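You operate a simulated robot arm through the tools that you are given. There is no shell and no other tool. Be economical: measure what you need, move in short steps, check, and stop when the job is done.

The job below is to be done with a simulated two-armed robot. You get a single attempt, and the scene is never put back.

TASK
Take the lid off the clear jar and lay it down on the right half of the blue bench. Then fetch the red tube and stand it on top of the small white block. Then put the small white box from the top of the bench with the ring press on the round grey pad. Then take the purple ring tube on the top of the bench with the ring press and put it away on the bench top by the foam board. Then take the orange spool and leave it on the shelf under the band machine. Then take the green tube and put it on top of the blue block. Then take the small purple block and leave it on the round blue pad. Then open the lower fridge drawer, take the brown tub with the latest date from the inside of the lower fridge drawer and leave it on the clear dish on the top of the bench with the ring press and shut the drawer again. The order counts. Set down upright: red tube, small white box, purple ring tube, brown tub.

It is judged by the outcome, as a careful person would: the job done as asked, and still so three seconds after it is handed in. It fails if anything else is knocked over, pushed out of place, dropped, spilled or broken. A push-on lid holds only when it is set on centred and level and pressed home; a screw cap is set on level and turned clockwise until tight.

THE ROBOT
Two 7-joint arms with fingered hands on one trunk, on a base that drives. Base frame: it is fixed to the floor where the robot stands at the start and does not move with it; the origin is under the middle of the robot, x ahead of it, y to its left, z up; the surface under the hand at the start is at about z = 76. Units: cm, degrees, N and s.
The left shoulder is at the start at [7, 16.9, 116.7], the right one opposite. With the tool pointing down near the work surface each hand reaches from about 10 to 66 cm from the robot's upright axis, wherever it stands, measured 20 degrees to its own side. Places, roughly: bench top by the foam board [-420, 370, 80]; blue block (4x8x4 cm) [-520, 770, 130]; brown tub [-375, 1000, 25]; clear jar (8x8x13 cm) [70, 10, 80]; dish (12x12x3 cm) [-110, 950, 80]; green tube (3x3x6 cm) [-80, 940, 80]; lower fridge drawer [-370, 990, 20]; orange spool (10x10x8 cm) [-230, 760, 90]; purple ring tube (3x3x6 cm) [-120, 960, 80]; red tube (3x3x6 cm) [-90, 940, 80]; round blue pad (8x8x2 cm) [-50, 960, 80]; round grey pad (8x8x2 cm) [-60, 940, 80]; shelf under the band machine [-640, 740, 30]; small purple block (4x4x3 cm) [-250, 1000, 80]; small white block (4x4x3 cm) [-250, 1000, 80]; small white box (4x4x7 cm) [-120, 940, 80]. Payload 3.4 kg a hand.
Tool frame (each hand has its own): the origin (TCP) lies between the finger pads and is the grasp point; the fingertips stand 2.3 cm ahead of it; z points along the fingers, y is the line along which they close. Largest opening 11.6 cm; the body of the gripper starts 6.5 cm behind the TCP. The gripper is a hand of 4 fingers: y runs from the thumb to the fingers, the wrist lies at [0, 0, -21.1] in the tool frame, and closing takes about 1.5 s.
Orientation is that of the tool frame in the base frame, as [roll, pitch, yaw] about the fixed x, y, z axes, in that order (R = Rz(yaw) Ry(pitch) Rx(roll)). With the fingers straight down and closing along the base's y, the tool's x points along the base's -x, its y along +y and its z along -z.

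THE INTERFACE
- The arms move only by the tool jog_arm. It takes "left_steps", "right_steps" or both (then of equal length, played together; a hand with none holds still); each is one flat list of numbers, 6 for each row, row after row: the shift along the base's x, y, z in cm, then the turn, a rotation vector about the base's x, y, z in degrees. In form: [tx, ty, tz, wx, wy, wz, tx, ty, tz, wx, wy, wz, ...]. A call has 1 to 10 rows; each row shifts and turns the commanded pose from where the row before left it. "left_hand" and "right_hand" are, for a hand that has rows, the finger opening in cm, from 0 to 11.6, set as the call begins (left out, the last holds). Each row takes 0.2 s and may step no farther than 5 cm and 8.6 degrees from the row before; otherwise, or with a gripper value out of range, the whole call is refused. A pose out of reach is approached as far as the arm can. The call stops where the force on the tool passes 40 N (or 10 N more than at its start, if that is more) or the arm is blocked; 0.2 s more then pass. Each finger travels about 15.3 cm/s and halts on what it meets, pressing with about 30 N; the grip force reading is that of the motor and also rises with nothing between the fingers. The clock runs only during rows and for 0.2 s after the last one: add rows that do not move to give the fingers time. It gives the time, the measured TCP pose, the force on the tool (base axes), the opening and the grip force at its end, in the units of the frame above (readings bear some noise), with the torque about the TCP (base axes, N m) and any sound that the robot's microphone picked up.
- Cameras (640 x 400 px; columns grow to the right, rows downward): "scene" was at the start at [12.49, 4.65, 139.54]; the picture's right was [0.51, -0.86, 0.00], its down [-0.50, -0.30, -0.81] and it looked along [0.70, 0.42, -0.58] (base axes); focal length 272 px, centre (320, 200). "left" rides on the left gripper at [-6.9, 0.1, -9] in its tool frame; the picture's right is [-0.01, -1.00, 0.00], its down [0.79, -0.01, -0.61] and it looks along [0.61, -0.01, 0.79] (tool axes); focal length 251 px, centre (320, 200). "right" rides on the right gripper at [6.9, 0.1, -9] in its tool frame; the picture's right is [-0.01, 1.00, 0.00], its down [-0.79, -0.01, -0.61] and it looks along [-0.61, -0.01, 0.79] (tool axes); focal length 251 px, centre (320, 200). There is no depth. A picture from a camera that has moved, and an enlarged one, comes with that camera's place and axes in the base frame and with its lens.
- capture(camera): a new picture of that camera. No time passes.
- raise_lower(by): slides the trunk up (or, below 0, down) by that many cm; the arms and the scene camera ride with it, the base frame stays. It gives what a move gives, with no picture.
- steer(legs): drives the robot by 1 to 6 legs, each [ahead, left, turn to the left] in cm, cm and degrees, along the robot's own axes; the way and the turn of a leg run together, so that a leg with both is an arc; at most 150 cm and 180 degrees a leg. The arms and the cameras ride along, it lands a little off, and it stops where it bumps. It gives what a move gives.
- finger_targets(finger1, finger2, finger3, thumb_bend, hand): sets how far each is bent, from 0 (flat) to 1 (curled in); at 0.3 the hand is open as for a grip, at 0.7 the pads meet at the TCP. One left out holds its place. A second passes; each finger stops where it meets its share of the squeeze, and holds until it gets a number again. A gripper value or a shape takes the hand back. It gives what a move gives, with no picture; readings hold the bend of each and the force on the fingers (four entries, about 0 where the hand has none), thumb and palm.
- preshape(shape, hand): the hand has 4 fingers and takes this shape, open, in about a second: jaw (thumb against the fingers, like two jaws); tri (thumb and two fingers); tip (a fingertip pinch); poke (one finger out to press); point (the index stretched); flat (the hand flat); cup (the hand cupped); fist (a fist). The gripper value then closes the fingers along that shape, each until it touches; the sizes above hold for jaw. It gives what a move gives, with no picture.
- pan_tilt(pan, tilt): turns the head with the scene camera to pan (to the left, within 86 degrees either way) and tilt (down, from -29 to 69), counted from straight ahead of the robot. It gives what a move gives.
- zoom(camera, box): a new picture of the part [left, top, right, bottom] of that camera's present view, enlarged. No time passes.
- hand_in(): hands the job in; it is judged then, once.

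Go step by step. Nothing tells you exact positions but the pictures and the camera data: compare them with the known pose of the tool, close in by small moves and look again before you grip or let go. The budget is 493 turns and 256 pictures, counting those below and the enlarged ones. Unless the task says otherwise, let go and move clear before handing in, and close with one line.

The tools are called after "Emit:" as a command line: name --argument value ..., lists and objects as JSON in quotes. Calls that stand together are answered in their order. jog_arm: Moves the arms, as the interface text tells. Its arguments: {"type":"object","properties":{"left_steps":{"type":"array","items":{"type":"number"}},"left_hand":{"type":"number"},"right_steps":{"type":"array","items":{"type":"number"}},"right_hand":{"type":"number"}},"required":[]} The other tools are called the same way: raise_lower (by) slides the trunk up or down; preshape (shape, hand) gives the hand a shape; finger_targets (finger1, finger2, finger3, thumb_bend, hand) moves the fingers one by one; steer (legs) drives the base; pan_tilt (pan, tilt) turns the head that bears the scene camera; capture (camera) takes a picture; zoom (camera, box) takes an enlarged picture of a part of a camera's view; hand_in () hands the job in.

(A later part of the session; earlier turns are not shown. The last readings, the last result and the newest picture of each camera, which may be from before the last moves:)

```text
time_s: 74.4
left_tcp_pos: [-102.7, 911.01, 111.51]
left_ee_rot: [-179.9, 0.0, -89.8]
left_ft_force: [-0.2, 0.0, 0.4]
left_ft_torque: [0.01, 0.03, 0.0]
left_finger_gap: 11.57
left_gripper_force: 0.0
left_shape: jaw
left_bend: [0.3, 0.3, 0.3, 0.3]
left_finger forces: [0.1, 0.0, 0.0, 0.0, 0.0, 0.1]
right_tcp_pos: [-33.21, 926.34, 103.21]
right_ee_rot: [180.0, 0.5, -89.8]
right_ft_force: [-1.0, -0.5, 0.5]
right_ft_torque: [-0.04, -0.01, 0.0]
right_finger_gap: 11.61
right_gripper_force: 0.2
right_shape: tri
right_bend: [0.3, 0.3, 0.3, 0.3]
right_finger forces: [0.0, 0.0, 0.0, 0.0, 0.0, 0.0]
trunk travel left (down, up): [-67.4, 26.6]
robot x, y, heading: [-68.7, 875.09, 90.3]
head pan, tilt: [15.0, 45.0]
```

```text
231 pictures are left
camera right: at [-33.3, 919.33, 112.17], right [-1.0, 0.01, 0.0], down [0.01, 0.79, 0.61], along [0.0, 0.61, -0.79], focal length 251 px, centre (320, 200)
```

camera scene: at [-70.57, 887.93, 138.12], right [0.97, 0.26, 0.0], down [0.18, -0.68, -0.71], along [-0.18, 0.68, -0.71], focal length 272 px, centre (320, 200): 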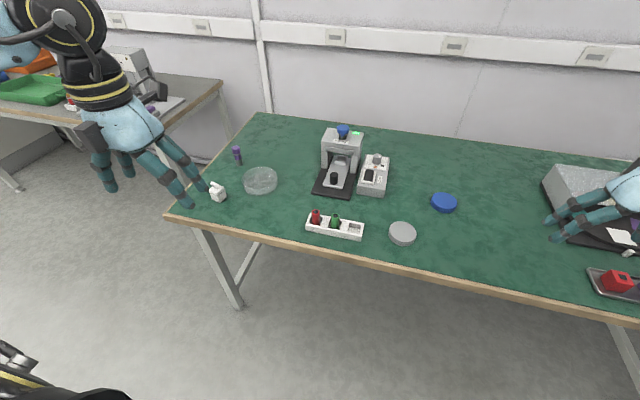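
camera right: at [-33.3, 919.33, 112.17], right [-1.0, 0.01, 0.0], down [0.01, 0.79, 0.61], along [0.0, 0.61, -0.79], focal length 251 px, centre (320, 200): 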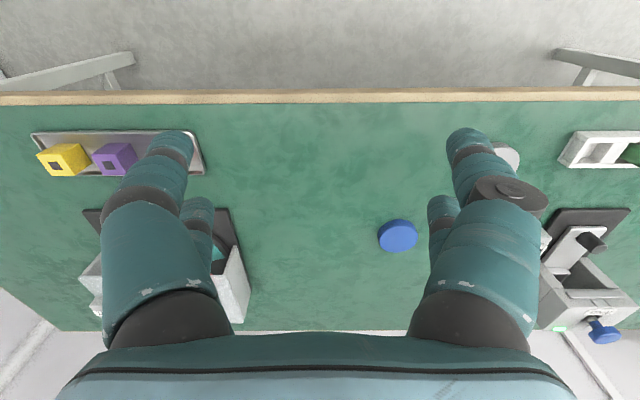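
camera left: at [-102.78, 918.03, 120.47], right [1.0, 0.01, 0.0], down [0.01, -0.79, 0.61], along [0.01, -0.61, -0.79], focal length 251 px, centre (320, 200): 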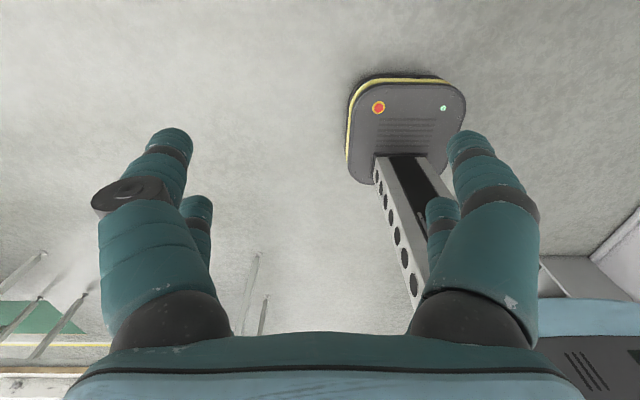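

Emit:
jog_arm --right_steps '[0, 0, 0, 0, 0, 0, 0, 0, 0, 0, 0, 0, 0, 0, 0, 0, 0, 0, 0, 0, 0, 0, 0, 0, 0, 0, 0, 0, 0, 0]' --right_hand 2

Emit:
capture --camera "right"

Emit:
preshape --hand "right" --shape "jaw"

Emit:
jog_arm --right_steps '[0, 0, 0, 0, 0, 0, 0, 0, 0, 0, 0, 0, 0, 0, 0, 0, 0, 0, 0, 0, 0, 0, 0, 0, 0, 0, 0, 0, 0, 0]' --right_hand 2

Emit:
capture --camera "right"

```text
time_s: 75.6
left_tcp_pos: [-102.66, 911.1, 111.55]
left_ee_rot: [-179.9, 0.0, -89.8]
left_ft_force: [-0.6, 0.4, 0.2]
left_ft_torque: [0.0, -0.05, -0.01]
left_finger_gap: 11.57
left_gripper_force: 0.1
left_shape: jaw
left_bend: [0.3, 0.3, 0.3, 0.3]
left_finger forces: [0.0, 0.0, 0.1, 0.0, 0.0, 0.0]
right_tcp_pos: [-33.18, 926.32, 103.27]
right_ee_rot: [-180.0, 0.5, -89.9]
right_ft_force: [-0.6, -0.2, 0.4]
right_ft_torque: [0.02, -0.02, 0.05]
right_finger_gap: 2.04
right_gripper_force: 0.1
right_shape: tri
right_bend: [0.73, 0.73, 0.73, 0.76]
right_finger forces: [0.0, 0.0, 0.0, 0.0, 0.0, 0.0]
trunk travel left (down, up): [-67.4, 26.6]
robot x, y, heading: [-68.23, 874.75, 90.0]
head pan, tilt: [15.0, 45.0]
```

```text
230 pictures are left
camera right: at [-33.3, 919.33, 112.17], right [-1.0, 0.01, 0.0], down [0.01, 0.79, 0.61], along [0.0, 0.61, -0.79], focal length 251 px, centre (320, 200)
```

right: 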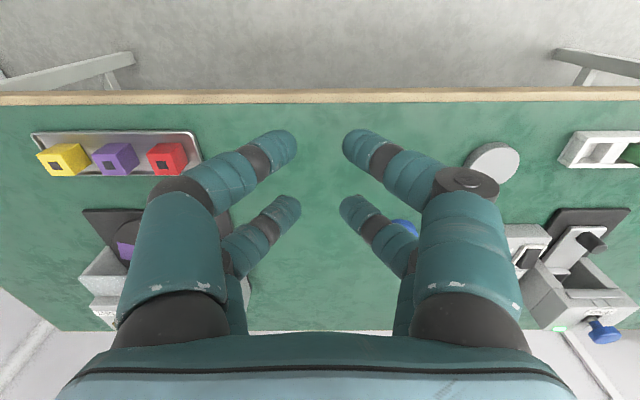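

```text
time_s: 76.5
left_tcp_pos: [-102.74, 911.0, 111.51]
left_ee_rot: [179.9, 0.0, -89.9]
left_ft_force: [-0.4, -0.5, -0.8]
left_ft_torque: [0.01, -0.01, 0.0]
left_finger_gap: 11.6
left_gripper_force: 0.0
left_shape: jaw
left_bend: [0.3, 0.3, 0.3, 0.3]
left_finger forces: [0.0, 0.1, 0.1, 0.0, 0.0, 0.0]
right_tcp_pos: [-33.19, 926.36, 103.18]
right_ee_rot: [-180.0, 0.5, -89.8]
right_ft_force: [0.4, -0.2, -0.4]
right_ft_torque: [0.02, -0.06, 0.02]
right_finger_gap: 11.58
right_gripper_force: 0.0
right_shape: jaw
right_bend: [0.3, 0.3, 0.3, 0.3]
right_finger forces: [0.1, 0.0, 0.1, 0.0, 0.0, 0.1]
trunk travel left (down, up): [-67.4, 26.6]
robot x, y, heading: [-68.53, 874.93, 90.3]
head pan, tilt: [15.0, 45.0]
```

```text
time_s: 77.7
left_tcp_pos: [-102.7, 910.91, 111.54]
left_ee_rot: [180.0, 0.0, -89.7]
left_ft_force: [0.3, 0.2, -1.3]
left_ft_torque: [0.04, 0.04, 0.04]
left_finger_gap: 11.57
left_gripper_force: 0.0
left_shape: jaw
left_bend: [0.3, 0.3, 0.3, 0.3]
left_finger forces: [0.0, 0.0, 0.1, 0.0, 0.1, 0.0]
right_tcp_pos: [-33.22, 926.24, 103.24]
right_ee_rot: [-179.9, 0.6, -90.0]
right_ft_force: [0.5, 0.4, -1.0]
right_ft_torque: [0.0, 0.02, 0.0]
right_finger_gap: 2.03
right_gripper_force: 0.2
right_shape: jaw
right_bend: [0.73, 0.73, 0.73, 0.76]
right_finger forces: [0.0, 0.0, 0.0, 0.0, 0.0, 0.1]
trunk travel left (down, up): [-67.4, 26.6]
robot x, y, heading: [-68.59, 874.95, 90.0]
head pan, tilt: [15.0, 45.0]
```

```text
229 pictures are left
camera right: at [-33.3, 919.33, 112.17], right [-1.0, 0.01, 0.0], down [0.01, 0.79, 0.61], along [0.0, 0.61, -0.79], focal length 251 px, centre (320, 200)
```

right: 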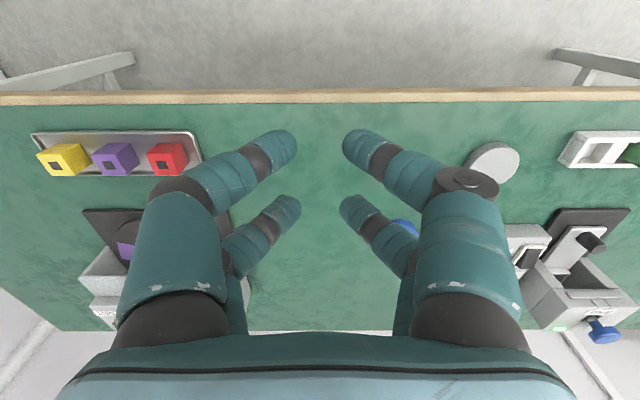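

The shapes look the same, so I stay with jaw and will grip tubes across the rack (closing along y) to keep clear of the green tube. I shift the robot left so the right hand serves the red tube, and turn the right hand 90°.

Emit:
steer --legs '[[8, 28, 0]]'

Emit:
jog_arm --right_steps '[0, 0, 4, 0, 0, 0, 0, 0, 3, 0, 0, -8.5, 0, 0, 0, 0, 0, -8.5, 0, 0, 0, 0, 0, -8.5, 0, 0, 0, 0, 0, -8.5, 0, 0, 0, 0, 0, -8.5, 0, 0, 0, 0, 0, -8.5, 0, 0, 0, 0, 0, -8.5, 0, 0, 0, 0, 0, -8.5, 0, 0, 0, 0, 0, -8.5]' --right_hand 8

```text
time_s: 79.7
left_tcp_pos: [-130.15, 919.04, 111.55]
left_ee_rot: [179.9, 0.0, -90.0]
left_ft_force: [0.3, -0.1, 0.4]
left_ft_torque: [-0.01, 0.03, 0.02]
left_finger_gap: 11.6
left_gripper_force: 0.1
left_shape: jaw
left_bend: [0.3, 0.3, 0.3, 0.3]
left_finger forces: [0.1, 0.0, 0.1, 0.1, 0.1, 0.0]
right_tcp_pos: [-60.74, 934.05, 103.24]
right_ee_rot: [179.9, 0.6, -90.0]
right_ft_force: [0.1, 0.2, 0.4]
right_ft_torque: [-0.01, 0.0, -0.01]
right_finger_gap: 2.03
right_gripper_force: 0.2
right_shape: jaw
right_bend: [0.73, 0.73, 0.73, 0.76]
right_finger forces: [0.0, 0.0, 0.0, 0.1, 0.0, 0.0]
trunk travel left (down, up): [-67.4, 26.6]
robot x, y, heading: [-95.98, 882.45, 90.0]
head pan, tilt: [15.0, 45.0]
```

```text
time_s: 81.9
left_tcp_pos: [-130.38, 919.0, 111.61]
left_ee_rot: [179.9, 0.0, -89.9]
left_ft_force: [-1.1, 0.5, -1.2]
left_ft_torque: [0.05, -0.04, -0.01]
left_finger_gap: 11.58
left_gripper_force: 0.0
left_shape: jaw
left_bend: [0.3, 0.3, 0.3, 0.3]
left_finger forces: [0.0, 0.0, 0.1, 0.1, 0.0, 0.1]
right_tcp_pos: [-62.03, 934.46, 110.28]
right_ee_rot: [-179.7, 1.1, -145.2]
right_ft_force: [-0.7, 0.2, -0.1]
right_ft_torque: [0.0, 0.03, -0.03]
right_finger_gap: 7.97
right_gripper_force: 0.1
right_shape: jaw
right_bend: [0.68, 0.68, 0.68, 0.67]
right_finger forces: [0.0, 0.0, 0.1, 0.0, 0.0, 0.0]
right hand out of reach, approached as far as the arm can: row 8, 9, 10
trunk travel left (down, up): [-67.4, 26.6]
robot x, y, heading: [-96.07, 882.67, 89.9]
head pan, tilt: [15.0, 45.0]
```

That direction is limited to ~55°; I turn the other way.

Emit:
jog_arm --right_steps '[0, 0, 0, 0, 0, 8.5, 0, 0, 0, 0, 0, 8.5, 0, 0, 0, 0, 0, 8.5, 0, 0, 0, 0, 0, 8.5, 0, 0, 0, 0, 0, 8.5, 0, 0, 0, 0, 0, 8.5, 0, 0, 0, 0, 0, 8.5, 0, 0, 0, 0, 0, 8.5, 0, 0, 0, 0, 0, 8.5, 0, 0, 0, 0, 0, 8.5]'

Emit:
jog_arm --right_steps '[0, 0, 0, 0, 0, 8.5, 0, 0, 0, 0, 0, 8.5, 0, 0, 0, 0, 0, 8.5, 0, 0, 0, 0, 0, 8.5, 0, 0, 0, 0, 0, 8.5, 0, 0, 0, 0, 0, 8.5, 0, 0, 0, 0, 0, 8.5, 0, 0, 0, 0, 0, 8.5]'

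```text
time_s: 84.1
left_tcp_pos: [-130.3, 918.98, 111.58]
left_ee_rot: [-179.9, 0.0, -89.8]
left_ft_force: [0.0, 0.3, -0.8]
left_ft_torque: [0.02, 0.01, 0.02]
left_finger_gap: 11.59
left_gripper_force: 0.1
left_shape: jaw
left_bend: [0.3, 0.3, 0.3, 0.3]
left_finger forces: [0.1, 0.0, 0.1, 0.0, 0.0, 0.0]
right_tcp_pos: [-62.08, 934.47, 110.41]
right_ee_rot: [-179.8, 1.0, -60.0]
right_ft_force: [0.2, 0.5, 1.4]
right_ft_torque: [0.01, 0.02, -0.01]
right_finger_gap: 7.99
right_gripper_force: 0.1
right_shape: jaw
right_bend: [0.68, 0.68, 0.68, 0.67]
right_finger forces: [0.0, 0.1, 0.1, 0.0, 0.0, 0.1]
trunk travel left (down, up): [-67.4, 26.6]
robot x, y, heading: [-95.84, 882.91, 89.9]
head pan, tilt: [15.0, 45.0]
```

```text
time_s: 85.9
left_tcp_pos: [-130.31, 918.93, 111.59]
left_ee_rot: [179.9, -0.1, -89.9]
left_ft_force: [-0.1, -0.3, 0.3]
left_ft_torque: [0.03, -0.02, -0.04]
left_finger_gap: 11.58
left_gripper_force: 0.1
left_shape: jaw
left_bend: [0.3, 0.3, 0.3, 0.3]
left_finger forces: [0.0, 0.0, 0.1, 0.1, 0.1, 0.0]
right_tcp_pos: [-61.89, 934.49, 110.45]
right_ee_rot: [-179.7, 1.2, 8.0]
right_ft_force: [-0.2, 0.8, 0.1]
right_ft_torque: [0.0, 0.0, -0.02]
right_finger_gap: 7.96
right_gripper_force: 0.0
right_shape: jaw
right_bend: [0.68, 0.68, 0.68, 0.67]
right_finger forces: [0.0, 0.0, 0.0, 0.0, 0.0, 0.0]
trunk travel left (down, up): [-67.4, 26.6]
robot x, y, heading: [-95.97, 882.63, 90.1]
head pan, tilt: [15.0, 45.0]
```

Emit:
jog_arm --right_steps '[-4.6, 0.1, 0, 0, -1.2, -8, -4.6, 0.1, 0, 0, 0, 0, -4.6, 0.1, 0, 0, 0, 0, -4.6, 0.1, 0, 0, 0, 0, -4.5, 0.1, 0, 0, 0, 0, 0, 0, -5, 0, 0, 0, 0, 0, -5, 0, 0, 0, 0, 0, -4, 0, 0, 0]' --right_hand 6

Emit:
capture --camera "right"

Emit:
pan_tilt --pan -10 --tilt 48

Emit:
capture --camera "scene"

```text
time_s: 87.7
left_tcp_pos: [-130.45, 919.01, 111.49]
left_ee_rot: [-179.9, 0.1, -89.9]
left_ft_force: [0.3, -0.5, -0.4]
left_ft_torque: [0.01, -0.04, -0.01]
left_finger_gap: 11.59
left_gripper_force: 0.1
left_shape: jaw
left_bend: [0.3, 0.3, 0.3, 0.3]
left_finger forces: [0.0, 0.1, 0.1, 0.0, 0.1, 0.0]
right_tcp_pos: [-84.84, 935.18, 96.27]
right_ee_rot: [-179.7, -0.1, -0.1]
right_ft_force: [0.8, 0.6, -0.3]
right_ft_torque: [-0.04, 0.01, -0.03]
right_finger_gap: 6.06
right_gripper_force: 0.1
right_shape: jaw
right_bend: [0.72, 0.72, 0.72, 0.75]
right_finger forces: [0.0, 0.0, 0.0, 0.0, 0.0, 0.1]
trunk travel left (down, up): [-67.4, 26.6]
robot x, y, heading: [-96.53, 882.72, 90.1]
head pan, tilt: [15.0, 45.0]
```

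```text
228 pictures are left
camera right: at [-78.2, 935.0, 105.37], right [-0.01, -1.0, 0.0], down [-0.8, 0.01, 0.6], along [-0.6, 0.01, -0.8], focal length 251 px, centre (320, 200)
```

right: 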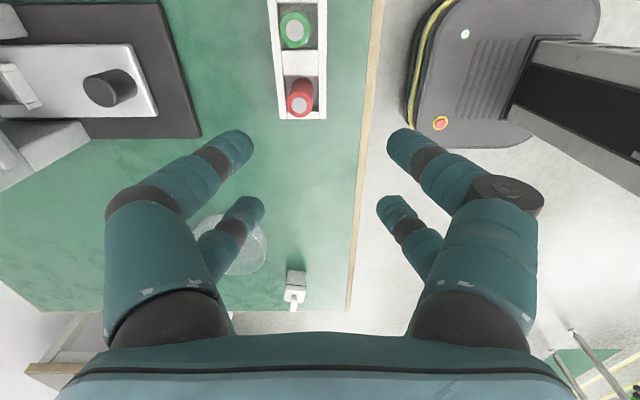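

```text
time_s: 88.6
left_tcp_pos: [-130.36, 918.99, 111.47]
left_ee_rot: [-180.0, -0.1, -89.9]
left_ft_force: [-0.7, 0.2, -0.3]
left_ft_torque: [-0.02, 0.04, 0.0]
left_finger_gap: 11.59
left_gripper_force: 0.1
left_shape: jaw
left_bend: [0.3, 0.3, 0.3, 0.3]
left_finger forces: [0.1, 0.1, 0.0, 0.0, 0.0, 0.0]
right_tcp_pos: [-84.81, 935.12, 96.43]
right_ee_rot: [-179.8, -0.2, -0.2]
right_ft_force: [-0.2, -0.9, 0.0]
right_ft_torque: [-0.02, -0.01, 0.0]
right_finger_gap: 6.02
right_gripper_force: 0.0
right_shape: jaw
right_bend: [0.72, 0.72, 0.72, 0.75]
right_finger forces: [0.0, 0.0, 0.0, 0.0, 0.0, 0.0]
trunk travel left (down, up): [-67.4, 26.6]
robot x, y, heading: [-96.15, 883.06, 90.0]
head pan, tilt: [-10.0, 48.0]
```

```text
227 pictures are left
camera scene: at [-94.79, 895.72, 137.7], right [0.99, -0.17, 0.0], down [-0.13, -0.73, -0.67], along [0.12, 0.66, -0.74], focal length 272 px, centre (320, 200)
```

scene: 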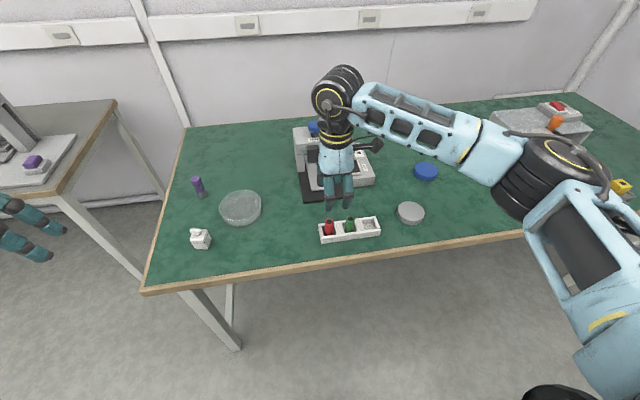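

Emit:
zoom --camera "scene" --box '[290, 170, 410, 250]'

Emit:
zoom --camera "right" --box '[240, 0, 360, 140]'

```text
5.00 times, centred on (350, 210) of scene
camera zoom: at [-94.79, 895.72, 137.7], right [0.99, -0.17, 0.0], down [-0.13, -0.73, -0.67], along [0.12, 0.66, -0.74], focal length 1358 px, centre (170, 150)
```

zoom: 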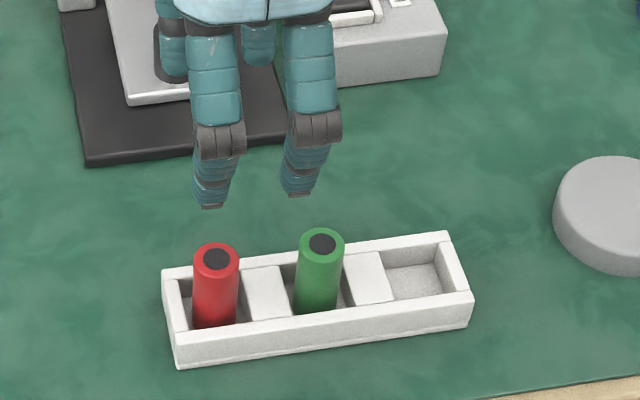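

```text
2.86 times, centred on (300, 70) of right
camera zoom: at [-78.15, 934.98, 105.44], right [-0.01, -1.0, 0.0], down [-0.8, 0.01, 0.6], along [-0.6, 0.01, -0.8], focal length 718 px, centre (377, 571)
```

zoom: 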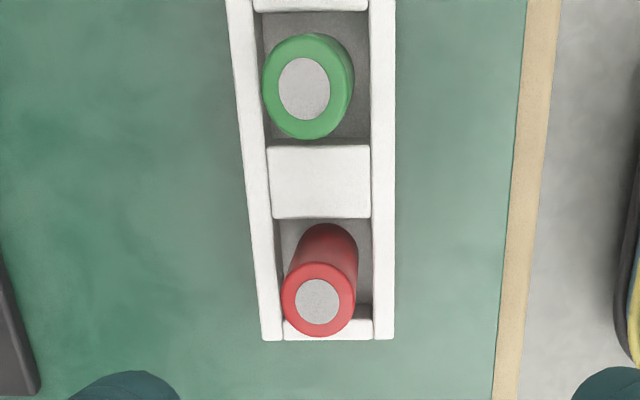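

The red tube's top is at about (−84.8, 937.1, 81.6) and ~2.4 cm thick, standing in a low rack. The finger rows sit ±1.8 cm off the TCP, so I aim one row at the tube: TCP x = −86.6.

Emit:
jog_arm --right_steps '[-1.8, 2.0, -4, 0, 0, 0, 0, 0, -4, 0, 0, 0, 0, 0, -4, 0, 0, 0]' --right_hand 6

Emit:
zoom --camera "scene" --box '[290, 170, 410, 250]'

Emit:
capture --camera "right"

```text
time_s: 89.4
left_tcp_pos: [-130.37, 919.08, 111.53]
left_ee_rot: [180.0, 0.0, -89.9]
left_ft_force: [-0.4, 0.7, 0.2]
left_ft_torque: [0.0, -0.01, -0.03]
left_finger_gap: 11.58
left_gripper_force: 0.1
left_shape: jaw
left_bend: [0.3, 0.3, 0.3, 0.3]
left_finger forces: [0.0, 0.0, 0.0, 0.1, 0.0, 0.0]
right_tcp_pos: [-86.61, 937.1, 84.28]
right_ee_rot: [-179.8, 0.0, -0.1]
right_ft_force: [0.3, -0.2, -0.4]
right_ft_torque: [0.0, -0.02, 0.01]
right_finger_gap: 6.05
right_gripper_force: 0.0
right_shape: jaw
right_bend: [0.72, 0.72, 0.72, 0.75]
right_finger forces: [0.0, 0.0, 0.0, 0.0, 0.0, 0.0]
trunk travel left (down, up): [-67.4, 26.6]
robot x, y, heading: [-96.06, 882.61, 90.0]
head pan, tilt: [-10.0, 48.0]
```

```text
5.00 times, centred on (350, 210) of scene
camera zoom: at [-94.76, 895.75, 137.7], right [0.98, -0.17, 0.0], down [-0.13, -0.73, -0.67], along [0.12, 0.66, -0.74], focal length 1358 px, centre (170, 150)
```

zoom: 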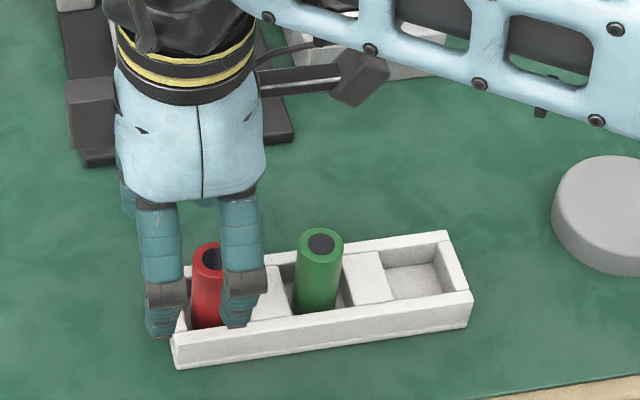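

```text
223 pictures are left
camera right: at [-79.9, 936.93, 93.4], right [-0.01, -1.0, 0.0], down [-0.8, 0.01, 0.6], along [-0.6, 0.01, -0.8], focal length 251 px, centre (320, 200)
```

right: 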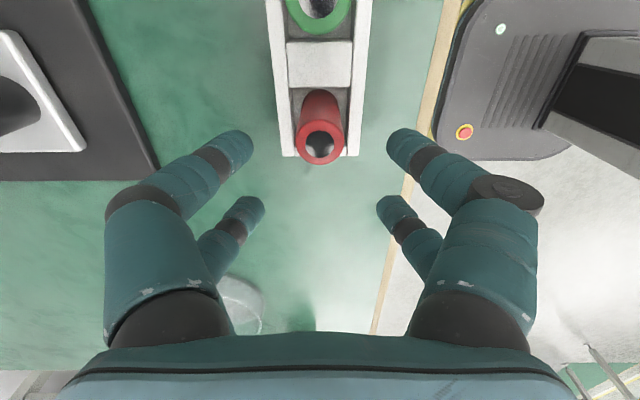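

Emit:
jog_arm --right_steps '[-0.3, 0, -1.5, 0, 0, 0, 0, 0, -1, 0, 0, 0, 0, 0, -0.6, 0, 0, 0]' --right_hand 5

Emit:
jog_arm --right_steps '[0, 0, 0, 0, 0, 0, 0, 0, 0, 0, 0, 0, 0, 0, 0, 0, 0, 0, 0, 0, 0, 0, 0, 0]' --right_hand 1

Emit:
zoom --camera "scene" --box '[290, 170, 410, 250]'

Emit:
capture --camera "right"

```text
time_s: 90.2
left_tcp_pos: [-130.44, 918.98, 111.56]
left_ee_rot: [180.0, 0.0, -90.0]
left_ft_force: [0.1, -0.4, 0.1]
left_ft_torque: [0.0, -0.02, 0.0]
left_finger_gap: 11.58
left_gripper_force: 0.1
left_shape: jaw
left_bend: [0.3, 0.3, 0.3, 0.3]
left_finger forces: [0.1, 0.1, 0.0, 0.0, 0.0, 0.0]
right_tcp_pos: [-86.99, 937.03, 81.26]
right_ee_rot: [-179.8, -0.2, -0.1]
right_ft_force: [1.0, 0.4, 0.0]
right_ft_torque: [0.0, 0.02, 0.0]
right_finger_gap: 5.03
right_gripper_force: 0.1
right_shape: jaw
right_bend: [0.73, 0.73, 0.73, 0.76]
right_finger forces: [0.0, 0.1, 0.0, 0.1, 0.0, 0.0]
trunk travel left (down, up): [-67.4, 26.6]
robot x, y, heading: [-96.01, 882.65, 90.3]
head pan, tilt: [-10.0, 48.0]
```

```text
time_s: 91.2
left_tcp_pos: [-130.31, 918.97, 111.51]
left_ee_rot: [-179.9, 0.0, -89.9]
left_ft_force: [-0.2, 0.8, -0.2]
left_ft_torque: [-0.03, 0.01, 0.0]
left_finger_gap: 11.59
left_gripper_force: 0.1
left_shape: jaw
left_bend: [0.3, 0.3, 0.3, 0.3]
left_finger forces: [0.0, 0.0, 0.1, 0.0, 0.0, 0.0]
right_tcp_pos: [-86.99, 937.04, 81.18]
right_ee_rot: [-179.9, -0.2, -0.1]
right_ft_force: [-0.1, -0.3, -0.3]
right_ft_torque: [0.0, 0.0, -0.02]
right_finger_gap: 0.73
right_gripper_force: 30.0
right_shape: jaw
right_bend: [0.72, 0.64, 0.64, 0.74]
right_finger forces: [27.3, 0.0, 0.0, 0.0, 27.2, 0.0]
trunk travel left (down, up): [-67.4, 26.6]
robot x, y, heading: [-95.88, 883.06, 90.0]
head pan, tilt: [-10.0, 48.0]
```

```text
5.00 times, centred on (350, 210) of scene
camera zoom: at [-94.78, 895.73, 137.7], right [0.98, -0.17, 0.0], down [-0.13, -0.73, -0.67], along [0.12, 0.66, -0.74], focal length 1358 px, centre (170, 150)
```

zoom: 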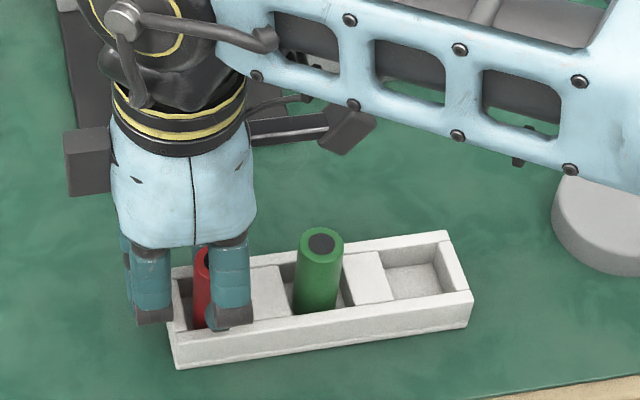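

```text
221 pictures are left
camera right: at [-80.21, 936.87, 90.25], right [-0.01, -1.0, 0.0], down [-0.8, 0.01, 0.6], along [-0.6, 0.01, -0.8], focal length 251 px, centre (320, 200)
```

right: 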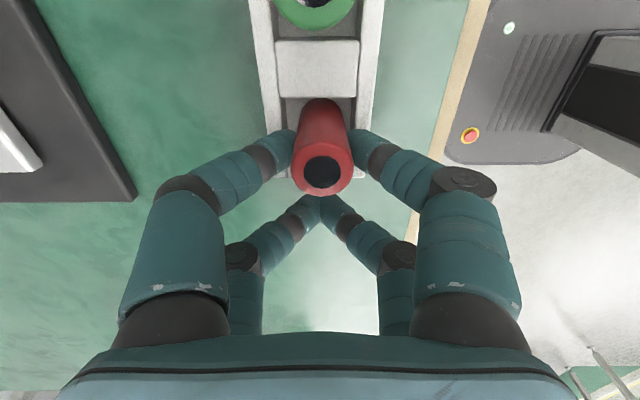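

A firm pinch by thumb and finger 1. I lift the tube straight out and check.

Emit:
jog_arm --right_steps '[0, 0, 1, 0, 0, 0, 0, 0, 2, 0, 0, 0, 0, 0, 3, 0, 0, 0, 0, 0, 5, 0, 0, 0, 0, 0, 5, 0, 0, 0, 0, 0, 5, 0, 0, 0]'

Emit:
zoom --camera "scene" --box '[250, 90, 410, 250]'

Emit:
capture --camera "right"

```text
time_s: 92.6
left_tcp_pos: [-130.37, 918.92, 111.57]
left_ee_rot: [-180.0, -0.1, -89.8]
left_ft_force: [-0.1, 0.4, -1.1]
left_ft_torque: [-0.02, -0.02, -0.01]
left_finger_gap: 11.58
left_gripper_force: 0.1
left_shape: jaw
left_bend: [0.3, 0.3, 0.3, 0.3]
left_finger forces: [0.1, 0.0, 0.0, 0.1, 0.1, 0.0]
right_tcp_pos: [-87.24, 936.88, 102.43]
right_ee_rot: [-179.8, -0.2, -0.1]
right_ft_force: [0.5, -0.7, -0.4]
right_ft_torque: [0.02, 0.02, 0.01]
right_finger_gap: 0.7
right_gripper_force: 30.2
right_shape: jaw
right_bend: [0.72, 0.64, 0.64, 0.74]
right_finger forces: [27.3, 0.0, 0.1, 0.0, 27.4, 0.1]
trunk travel left (down, up): [-67.4, 26.6]
robot x, y, heading: [-95.83, 882.65, 89.8]
head pan, tilt: [-10.0, 48.0]
```

```text
2.50 times, centred on (330, 170) of scene
camera zoom: at [-94.84, 895.65, 137.7], right [0.98, -0.17, 0.0], down [-0.13, -0.73, -0.67], along [0.12, 0.66, -0.74], focal length 679 px, centre (295, 275)
```

zoom: 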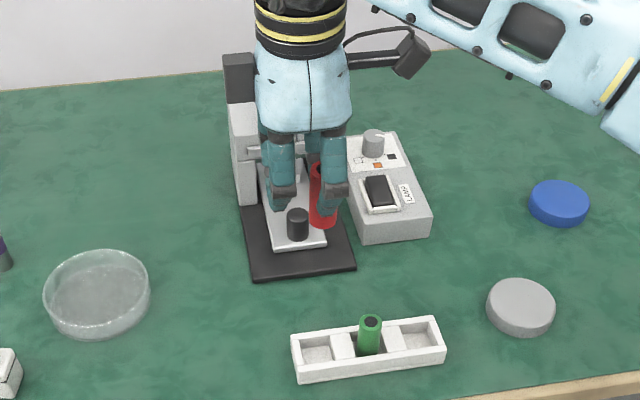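

```text
219 pictures are left
camera right: at [-80.32, 936.81, 111.39], right [-0.01, -1.0, 0.0], down [-0.8, 0.01, 0.6], along [-0.6, 0.01, -0.8], focal length 251 px, centre (320, 200)
```

right: 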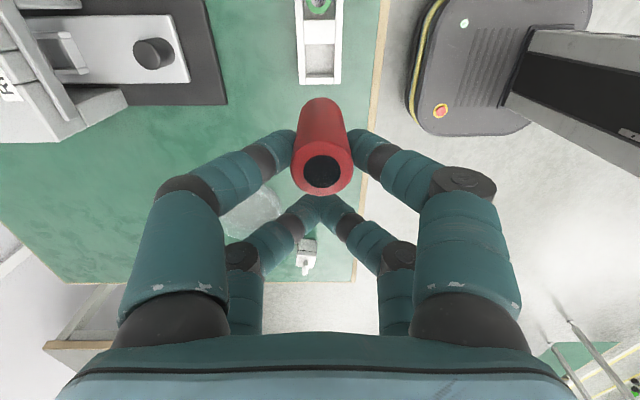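

The red tube is held upright. I raise it a little, back off and drive left to the other bench to find the small white block.

Emit:
jog_arm --right_steps '[0, 0, 4, 0, 0, 0, 0, -2, 4, 0, 0, 0]'

Emit:
steer --legs '[[-38, 0, 0], [0, 120, 0]]'

Emit:
pan_tilt --pan 15 --tilt 25

Emit:
capture --camera "scene"

```text
time_s: 93.2
left_tcp_pos: [-130.32, 918.83, 111.46]
left_ee_rot: [-179.9, 0.2, -89.9]
left_ft_force: [-1.3, 0.4, -0.1]
left_ft_torque: [0.0, 0.0, -0.01]
left_finger_gap: 11.59
left_gripper_force: 0.0
left_shape: jaw
left_bend: [0.3, 0.3, 0.3, 0.3]
left_finger forces: [0.0, 0.0, 0.0, 0.0, 0.1, 0.0]
right_tcp_pos: [-86.99, 934.56, 110.31]
right_ee_rot: [-179.8, -0.2, 0.0]
right_ft_force: [0.2, 0.2, -0.1]
right_ft_torque: [0.01, -0.01, -0.02]
right_finger_gap: 0.71
right_gripper_force: 30.2
right_shape: jaw
right_bend: [0.72, 0.64, 0.64, 0.74]
right_finger forces: [27.4, 0.1, 0.0, 0.1, 27.4, 0.0]
trunk travel left (down, up): [-67.4, 26.6]
robot x, y, heading: [-95.84, 882.49, 89.9]
head pan, tilt: [-10.0, 48.0]
```

```text
time_s: 101.3
left_tcp_pos: [-250.16, 880.0, 111.42]
left_ee_rot: [-179.9, 0.0, -89.4]
left_ft_force: [0.1, -1.3, -0.5]
left_ft_torque: [-0.01, 0.01, 0.0]
left_finger_gap: 11.57
left_gripper_force: 0.1
left_shape: jaw
left_bend: [0.3, 0.3, 0.3, 0.3]
left_finger forces: [0.0, 0.0, 0.1, 0.0, 0.1, 0.1]
right_tcp_pos: [-206.86, 896.28, 110.2]
right_ee_rot: [-179.7, -0.1, 0.4]
right_ft_force: [-1.8, -1.1, 0.0]
right_ft_torque: [0.0, 0.03, 0.0]
right_finger_gap: 0.73
right_gripper_force: 29.6
right_shape: jaw
right_bend: [0.72, 0.64, 0.64, 0.74]
right_finger forces: [27.3, 0.0, 0.0, 0.0, 27.4, 0.0]
trunk travel left (down, up): [-67.4, 26.6]
robot x, y, heading: [-215.62, 844.39, 90.5]
head pan, tilt: [-10.0, 48.0]
```

```text
time_s: 102.2
left_tcp_pos: [-249.98, 880.14, 111.43]
left_ee_rot: [180.0, 0.0, -89.4]
left_ft_force: [-0.3, -0.8, -0.6]
left_ft_torque: [0.04, -0.02, 0.0]
left_finger_gap: 11.6
left_gripper_force: 0.1
left_shape: jaw
left_bend: [0.3, 0.3, 0.3, 0.3]
left_finger forces: [0.0, 0.1, 0.0, 0.0, 0.0, 0.0]
right_tcp_pos: [-206.95, 896.33, 110.25]
right_ee_rot: [-179.8, 0.0, 0.4]
right_ft_force: [0.2, -1.0, -0.6]
right_ft_torque: [-0.01, 0.01, 0.04]
right_finger_gap: 0.72
right_gripper_force: 29.7
right_shape: jaw
right_bend: [0.72, 0.64, 0.64, 0.74]
right_finger forces: [27.4, 0.0, 0.0, 0.0, 27.4, 0.0]
trunk travel left (down, up): [-67.4, 26.6]
robot x, y, heading: [-215.09, 844.04, 90.4]
head pan, tilt: [15.0, 25.0]
```

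```text
218 pictures are left
camera scene: at [-218.09, 858.21, 141.17], right [0.96, 0.27, 0.0], down [0.11, -0.41, -0.91], along [-0.24, 0.87, -0.42], focal length 272 px, centre (320, 200)
```

scene: 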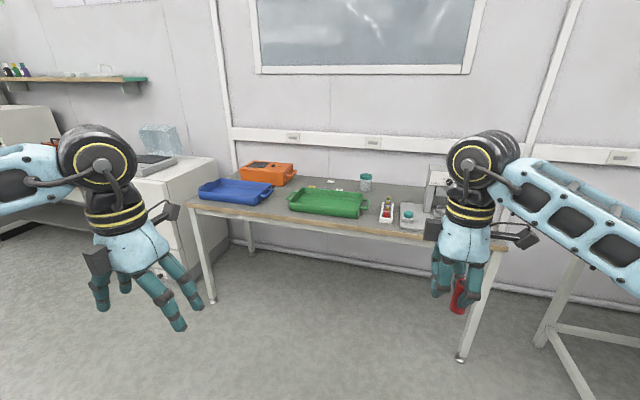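

Emit:
zoom --camera "scene" --box '[190, 140, 460, 250]'

Emit:
zoom --camera "scene" --box '[285, 165, 385, 225]'

```text
2.37 times, centred on (325, 195) of scene
camera zoom: at [-218.09, 858.21, 141.17], right [0.96, 0.27, 0.0], down [0.11, -0.41, -0.91], along [-0.24, 0.87, -0.42], focal length 644 px, centre (308, 212)
```

zoom: 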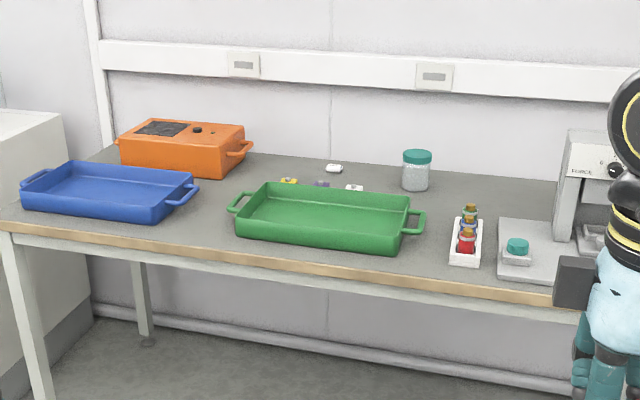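

```text
6.40 times, centred on (335, 195) of scene
camera zoom: at [-218.09, 858.21, 141.17], right [0.96, 0.27, 0.0], down [0.11, -0.41, -0.91], along [-0.24, 0.87, -0.42], focal length 1738 px, centre (224, 232)
```

zoom: 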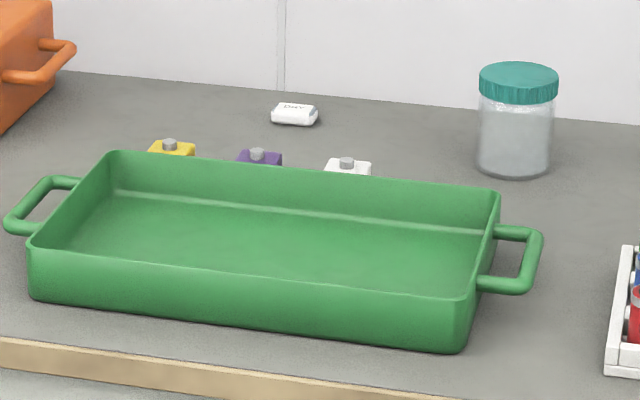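

The white and purple blocks stand behind the green tray, at about (−246.5, 1004) and (−255, 1004). I drive in for a look from above.

Emit:
steer --legs '[[0, 43, -0.4], [60, 0, 0], [35, 0, 0]]'

Emit:
pan_tilt --pan -5 --tilt 45

Emit:
capture --camera "scene"

Emit:
capture --camera "right"

```text
time_s: 109.6
left_tcp_pos: [-292.96, 974.68, 111.55]
left_ee_rot: [-180.0, -0.1, -89.9]
left_ft_force: [0.0, -0.5, 0.4]
left_ft_torque: [0.03, -0.01, 0.01]
left_finger_gap: 11.6
left_gripper_force: 0.0
left_shape: jaw
left_bend: [0.3, 0.3, 0.3, 0.3]
left_finger forces: [0.1, 0.0, 0.1, 0.0, 0.1, 0.0]
right_tcp_pos: [-249.71, 990.38, 110.15]
right_ee_rot: [-179.8, 0.0, -0.1]
right_ft_force: [0.2, -0.3, -1.4]
right_ft_torque: [-0.01, -0.01, -0.04]
right_finger_gap: 0.75
right_gripper_force: 29.5
right_shape: jaw
right_bend: [0.72, 0.64, 0.64, 0.74]
right_finger forces: [27.4, 0.0, 0.1, 0.0, 27.4, 0.0]
trunk travel left (down, up): [-67.4, 26.6]
robot x, y, heading: [-258.87, 938.67, 90.2]
head pan, tilt: [15.0, 25.0]
```

```text
time_s: 110.5
left_tcp_pos: [-292.96, 974.59, 111.48]
left_ee_rot: [179.9, 0.0, -89.9]
left_ft_force: [-0.7, -0.5, -0.3]
left_ft_torque: [-0.01, 0.02, 0.01]
left_finger_gap: 11.61
left_gripper_force: 0.1
left_shape: jaw
left_bend: [0.3, 0.3, 0.3, 0.3]
left_finger forces: [0.0, 0.1, 0.0, 0.1, 0.0, 0.0]
right_tcp_pos: [-249.73, 990.58, 110.22]
right_ee_rot: [-179.8, -0.2, -0.1]
right_ft_force: [-0.5, -0.8, -0.8]
right_ft_torque: [-0.01, 0.0, -0.01]
right_finger_gap: 0.69
right_gripper_force: 29.9
right_shape: jaw
right_bend: [0.72, 0.64, 0.64, 0.74]
right_finger forces: [27.4, 0.0, 0.1, 0.1, 27.4, 0.0]
trunk travel left (down, up): [-67.4, 26.6]
robot x, y, heading: [-258.88, 938.5, 90.0]
head pan, tilt: [-5.0, 45.0]
```

```text
215 pictures are left
camera scene: at [-258.11, 951.76, 138.12], right [1.0, -0.09, 0.0], down [-0.06, -0.7, -0.71], along [0.06, 0.7, -0.71], focal length 272 px, centre (320, 200)
```

scene: 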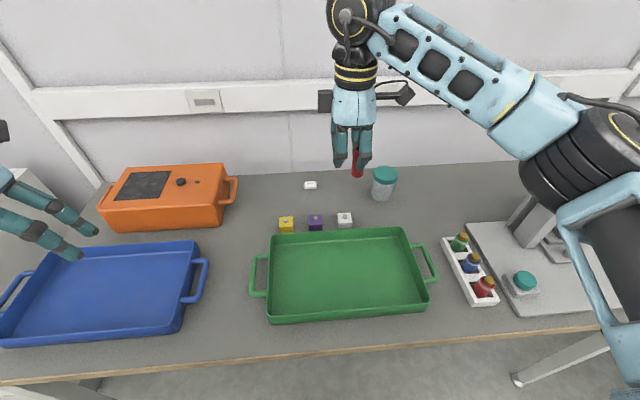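

```text
214 pictures are left
camera right: at [-242.89, 990.4, 119.21], right [-0.01, -1.0, 0.0], down [-0.8, 0.01, 0.6], along [-0.6, 0.01, -0.8], focal length 251 px, centre (320, 200)
```

right: 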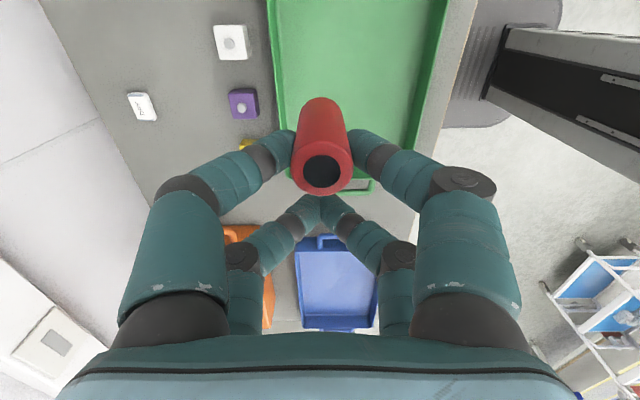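

Emit:
zoom --camera "scene" --box '[265, 190, 385, 250]'

Emit:
zoom --camera "right" --box '[190, 10, 300, 130]'

Emit:
zoom --camera "scene" --box '[310, 120, 410, 190]'

```text
5.33 times, centred on (325, 220) of scene
camera zoom: at [-258.11, 951.76, 138.12], right [1.0, -0.09, 0.0], down [-0.06, -0.7, -0.71], along [0.06, 0.7, -0.71], focal length 1448 px, centre (293, 93)
```

zoom: 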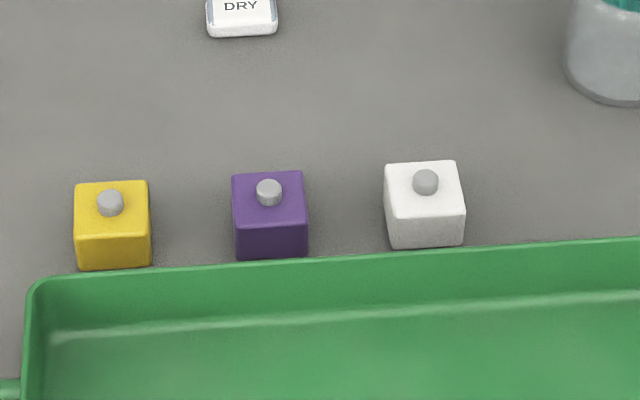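

```text
3.33 times, centred on (245, 70) of right
camera zoom: at [-242.89, 990.4, 119.21], right [-0.01, -1.0, 0.0], down [-0.8, 0.01, 0.6], along [-0.6, 0.01, -0.8], focal length 838 px, centre (570, 633)
```

zoom: 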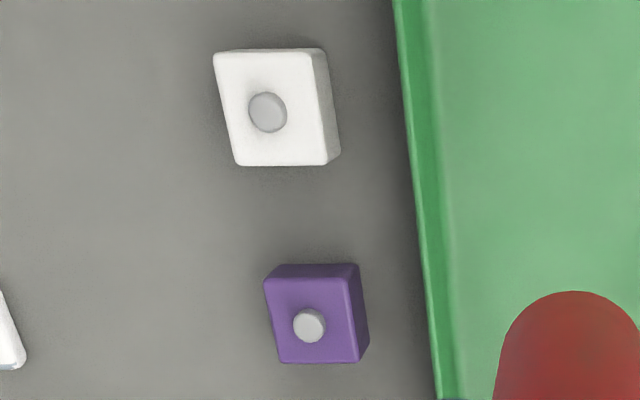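

```text
5.71 times, centred on (360, 155) of scene
camera zoom: at [-258.11, 951.76, 138.12], right [1.0, -0.09, 0.0], down [-0.06, -0.7, -0.71], along [0.06, 0.7, -0.71], focal length 1551 px, centre (91, 457)
```

zoom: 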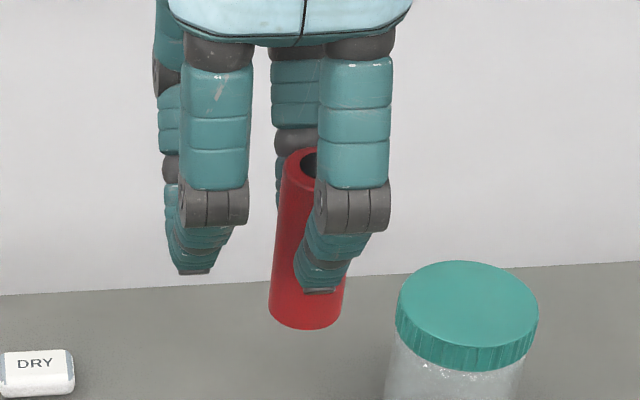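

Each block carries a grey stud (~1.4 cm) and the tube has a bore about that size, so it must slide over the stud at about (−246.3, 1003.3). I bring the tube above it and refine.

Emit:
jog_arm --right_steps '[0.5, 4.2, 0, 0, 0, 0, 0.5, 4.2, 0, 0, 0, 0, 0.5, 4.2, 0, 0, 0, 0, 0, 0, -5, 0, 0, 0, 0, 0, -5, 0, 0, 0, 0, 0, -5, 0, 0, 0, 0, 0, -4, 0, 0, 0, 0, 0, 0, 0, 0, 0]'

Emit:
zoom --camera "scene" --box '[300, 150, 390, 240]'

Emit:
zoom --camera "right" --box '[250, 30, 390, 210]'

```text
time_s: 112.3
left_tcp_pos: [-293.04, 974.65, 111.52]
left_ee_rot: [180.0, -0.1, -89.9]
left_ft_force: [-0.1, 0.9, 0.4]
left_ft_torque: [0.02, -0.04, -0.01]
left_finger_gap: 11.59
left_gripper_force: 0.0
left_shape: jaw
left_bend: [0.3, 0.3, 0.3, 0.3]
left_finger forces: [0.1, 0.1, 0.0, 0.1, 0.0, 0.0]
right_tcp_pos: [-247.63, 1000.36, 90.62]
right_ee_rot: [-179.8, -0.1, -0.1]
right_ft_force: [0.0, 0.3, 0.4]
right_ft_torque: [0.01, 0.01, -0.01]
right_finger_gap: 0.7
right_gripper_force: 29.7
right_shape: jaw
right_bend: [0.72, 0.64, 0.64, 0.74]
right_finger forces: [27.2, 0.1, 0.1, 0.1, 27.2, 0.0]
right hand out of reach, approached as far as the arm can: row 3
trunk travel left (down, up): [-67.4, 26.6]
robot x, y, heading: [-258.85, 938.49, 89.9]
head pan, tilt: [-5.0, 45.0]
```

```text
4.44 times, centred on (345, 195) of scene
camera zoom: at [-258.17, 951.69, 138.12], right [1.0, -0.09, 0.0], down [-0.06, -0.7, -0.71], along [0.06, 0.7, -0.71], focal length 1207 px, centre (209, 222)
```

zoom: 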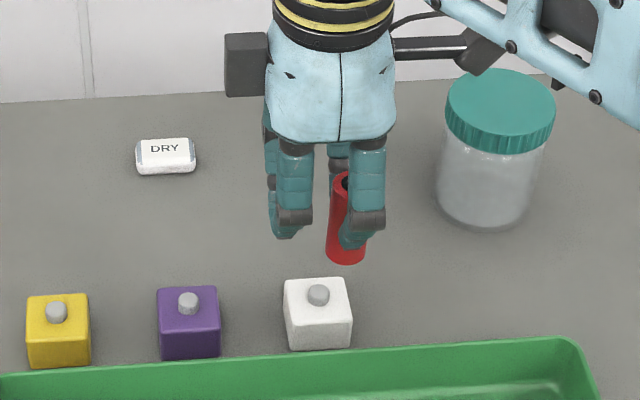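

```text
2.22 times, centred on (320, 120) of right
camera zoom: at [-240.9, 1000.27, 99.66], right [-0.01, -1.0, 0.0], down [-0.8, 0.01, 0.6], along [-0.6, 0.01, -0.8], focal length 559 px, centre (320, 378)
```

zoom: 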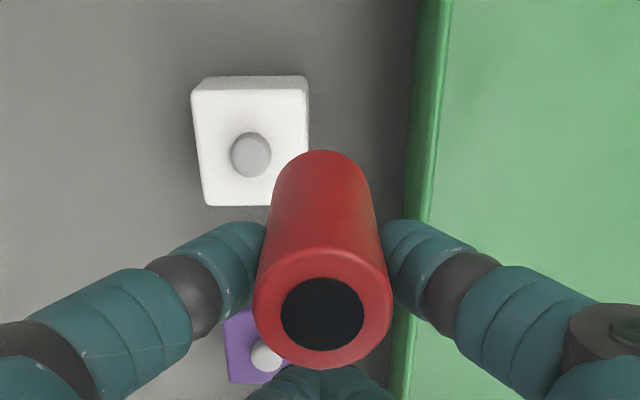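

The arm is short of reach by ~3 cm, so I drive 7 cm closer.

Emit:
steer --legs '[[7, 0, 0]]'

Emit:
zoom --camera "scene" --box '[290, 170, 390, 270]'

Emit:
zoom --camera "right" --box '[250, 30, 390, 210]'

```text
time_s: 113.3
left_tcp_pos: [-293.04, 981.65, 111.57]
left_ee_rot: [179.9, 0.1, -89.9]
left_ft_force: [-0.1, 0.0, -0.2]
left_ft_torque: [0.02, -0.01, 0.0]
left_finger_gap: 11.58
left_gripper_force: 0.1
left_shape: jaw
left_bend: [0.3, 0.3, 0.3, 0.3]
left_finger forces: [0.0, 0.0, 0.1, 0.1, 0.1, 0.0]
right_tcp_pos: [-247.67, 1007.4, 90.67]
right_ee_rot: [-179.7, -0.2, -0.1]
right_ft_force: [-0.3, 0.1, -0.9]
right_ft_torque: [-0.01, 0.05, 0.0]
right_finger_gap: 0.7
right_gripper_force: 30.3
right_shape: jaw
right_bend: [0.72, 0.64, 0.64, 0.74]
right_finger forces: [27.3, 0.1, 0.1, 0.1, 27.2, 0.1]
trunk travel left (down, up): [-67.4, 26.6]
robot x, y, heading: [-258.51, 945.81, 90.1]
head pan, tilt: [-5.0, 45.0]
```

```text
4.00 times, centred on (340, 220) of scene
camera zoom: at [-258.12, 958.62, 138.13], right [1.0, -0.09, 0.0], down [-0.06, -0.7, -0.71], along [0.06, 0.71, -0.71], focal length 1086 px, centre (240, 120)
```

zoom: 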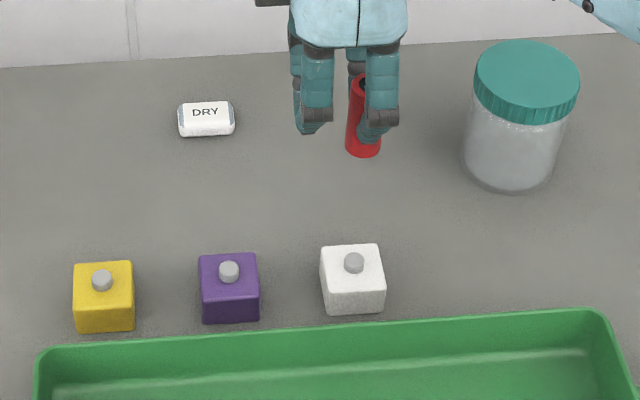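

```text
2.22 times, centred on (320, 120) of right
camera zoom: at [-240.88, 1007.23, 99.76], right [-0.01, -1.0, 0.0], down [-0.8, 0.01, 0.6], along [-0.6, 0.01, -0.8], focal length 559 px, centre (320, 378)
```

zoom: 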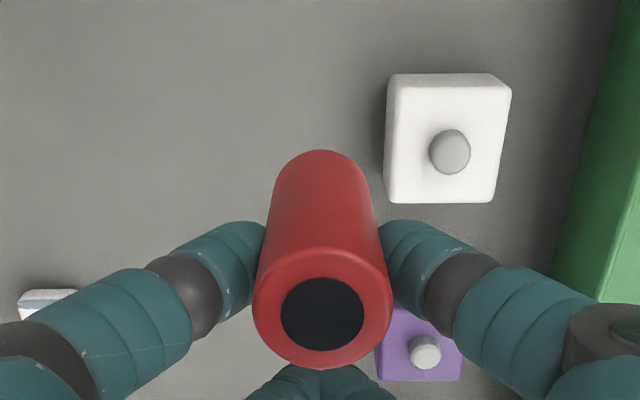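

Triangulation puts the stud at about (−246.3, 1002.8, 79.4). I shift the tube over it (−0.7, −4.7) and lower to ~1.5 cm above.

Emit:
jog_arm --right_steps '[-0.7, -4.7, 0, 0, 0, 0, 0, 0, -3.5, 0, 0, 0, 0, 0, 0, 0, 0, 0]'

Emit:
zoom --camera "scene" --box '[320, 200, 370, 260]'

Emit:
zoom --camera "right" --box '[250, 30, 390, 210]'

```text
time_s: 114.1
left_tcp_pos: [-292.99, 981.85, 111.47]
left_ee_rot: [-180.0, 0.0, -89.9]
left_ft_force: [0.3, -0.1, -0.1]
left_ft_torque: [0.0, 0.01, -0.05]
left_finger_gap: 11.59
left_gripper_force: 0.1
left_shape: jaw
left_bend: [0.3, 0.3, 0.3, 0.3]
left_finger forces: [0.0, 0.0, 0.0, 0.1, 0.0, 0.0]
right_tcp_pos: [-248.39, 1002.82, 87.06]
right_ee_rot: [-179.8, -0.1, 0.0]
right_ft_force: [0.2, 0.0, -0.7]
right_ft_torque: [0.02, 0.01, 0.0]
right_finger_gap: 0.69
right_gripper_force: 30.2
right_shape: jaw
right_bend: [0.72, 0.64, 0.64, 0.74]
right_finger forces: [27.2, 0.0, 0.0, 0.0, 27.1, 0.1]
trunk travel left (down, up): [-67.4, 26.6]
robot x, y, heading: [-258.74, 945.44, 89.9]
head pan, tilt: [-5.0, 45.0]
```

```text
6.67 times, centred on (345, 230) of scene
camera zoom: at [-258.12, 958.8, 138.11], right [1.0, -0.09, 0.0], down [-0.06, -0.7, -0.71], along [0.06, 0.7, -0.71], focal length 1810 px, centre (153, 0)
```

zoom: 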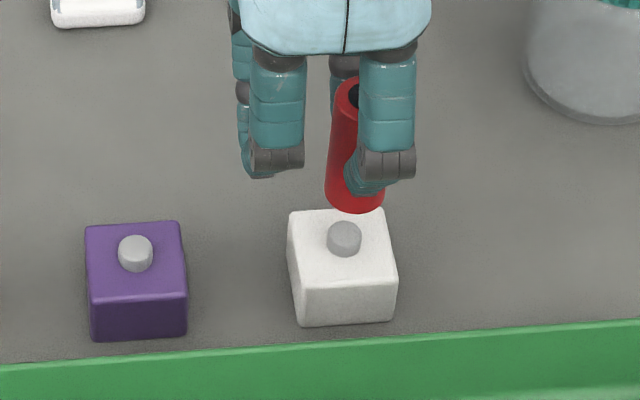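

```text
2.22 times, centred on (320, 120) of right
camera zoom: at [-241.51, 1002.68, 96.15], right [-0.01, -1.0, 0.0], down [-0.8, 0.01, 0.6], along [-0.6, 0.01, -0.8], focal length 559 px, centre (320, 378)
```

zoom: 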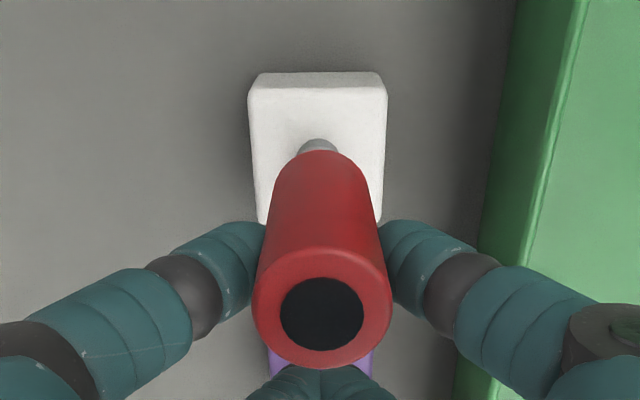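

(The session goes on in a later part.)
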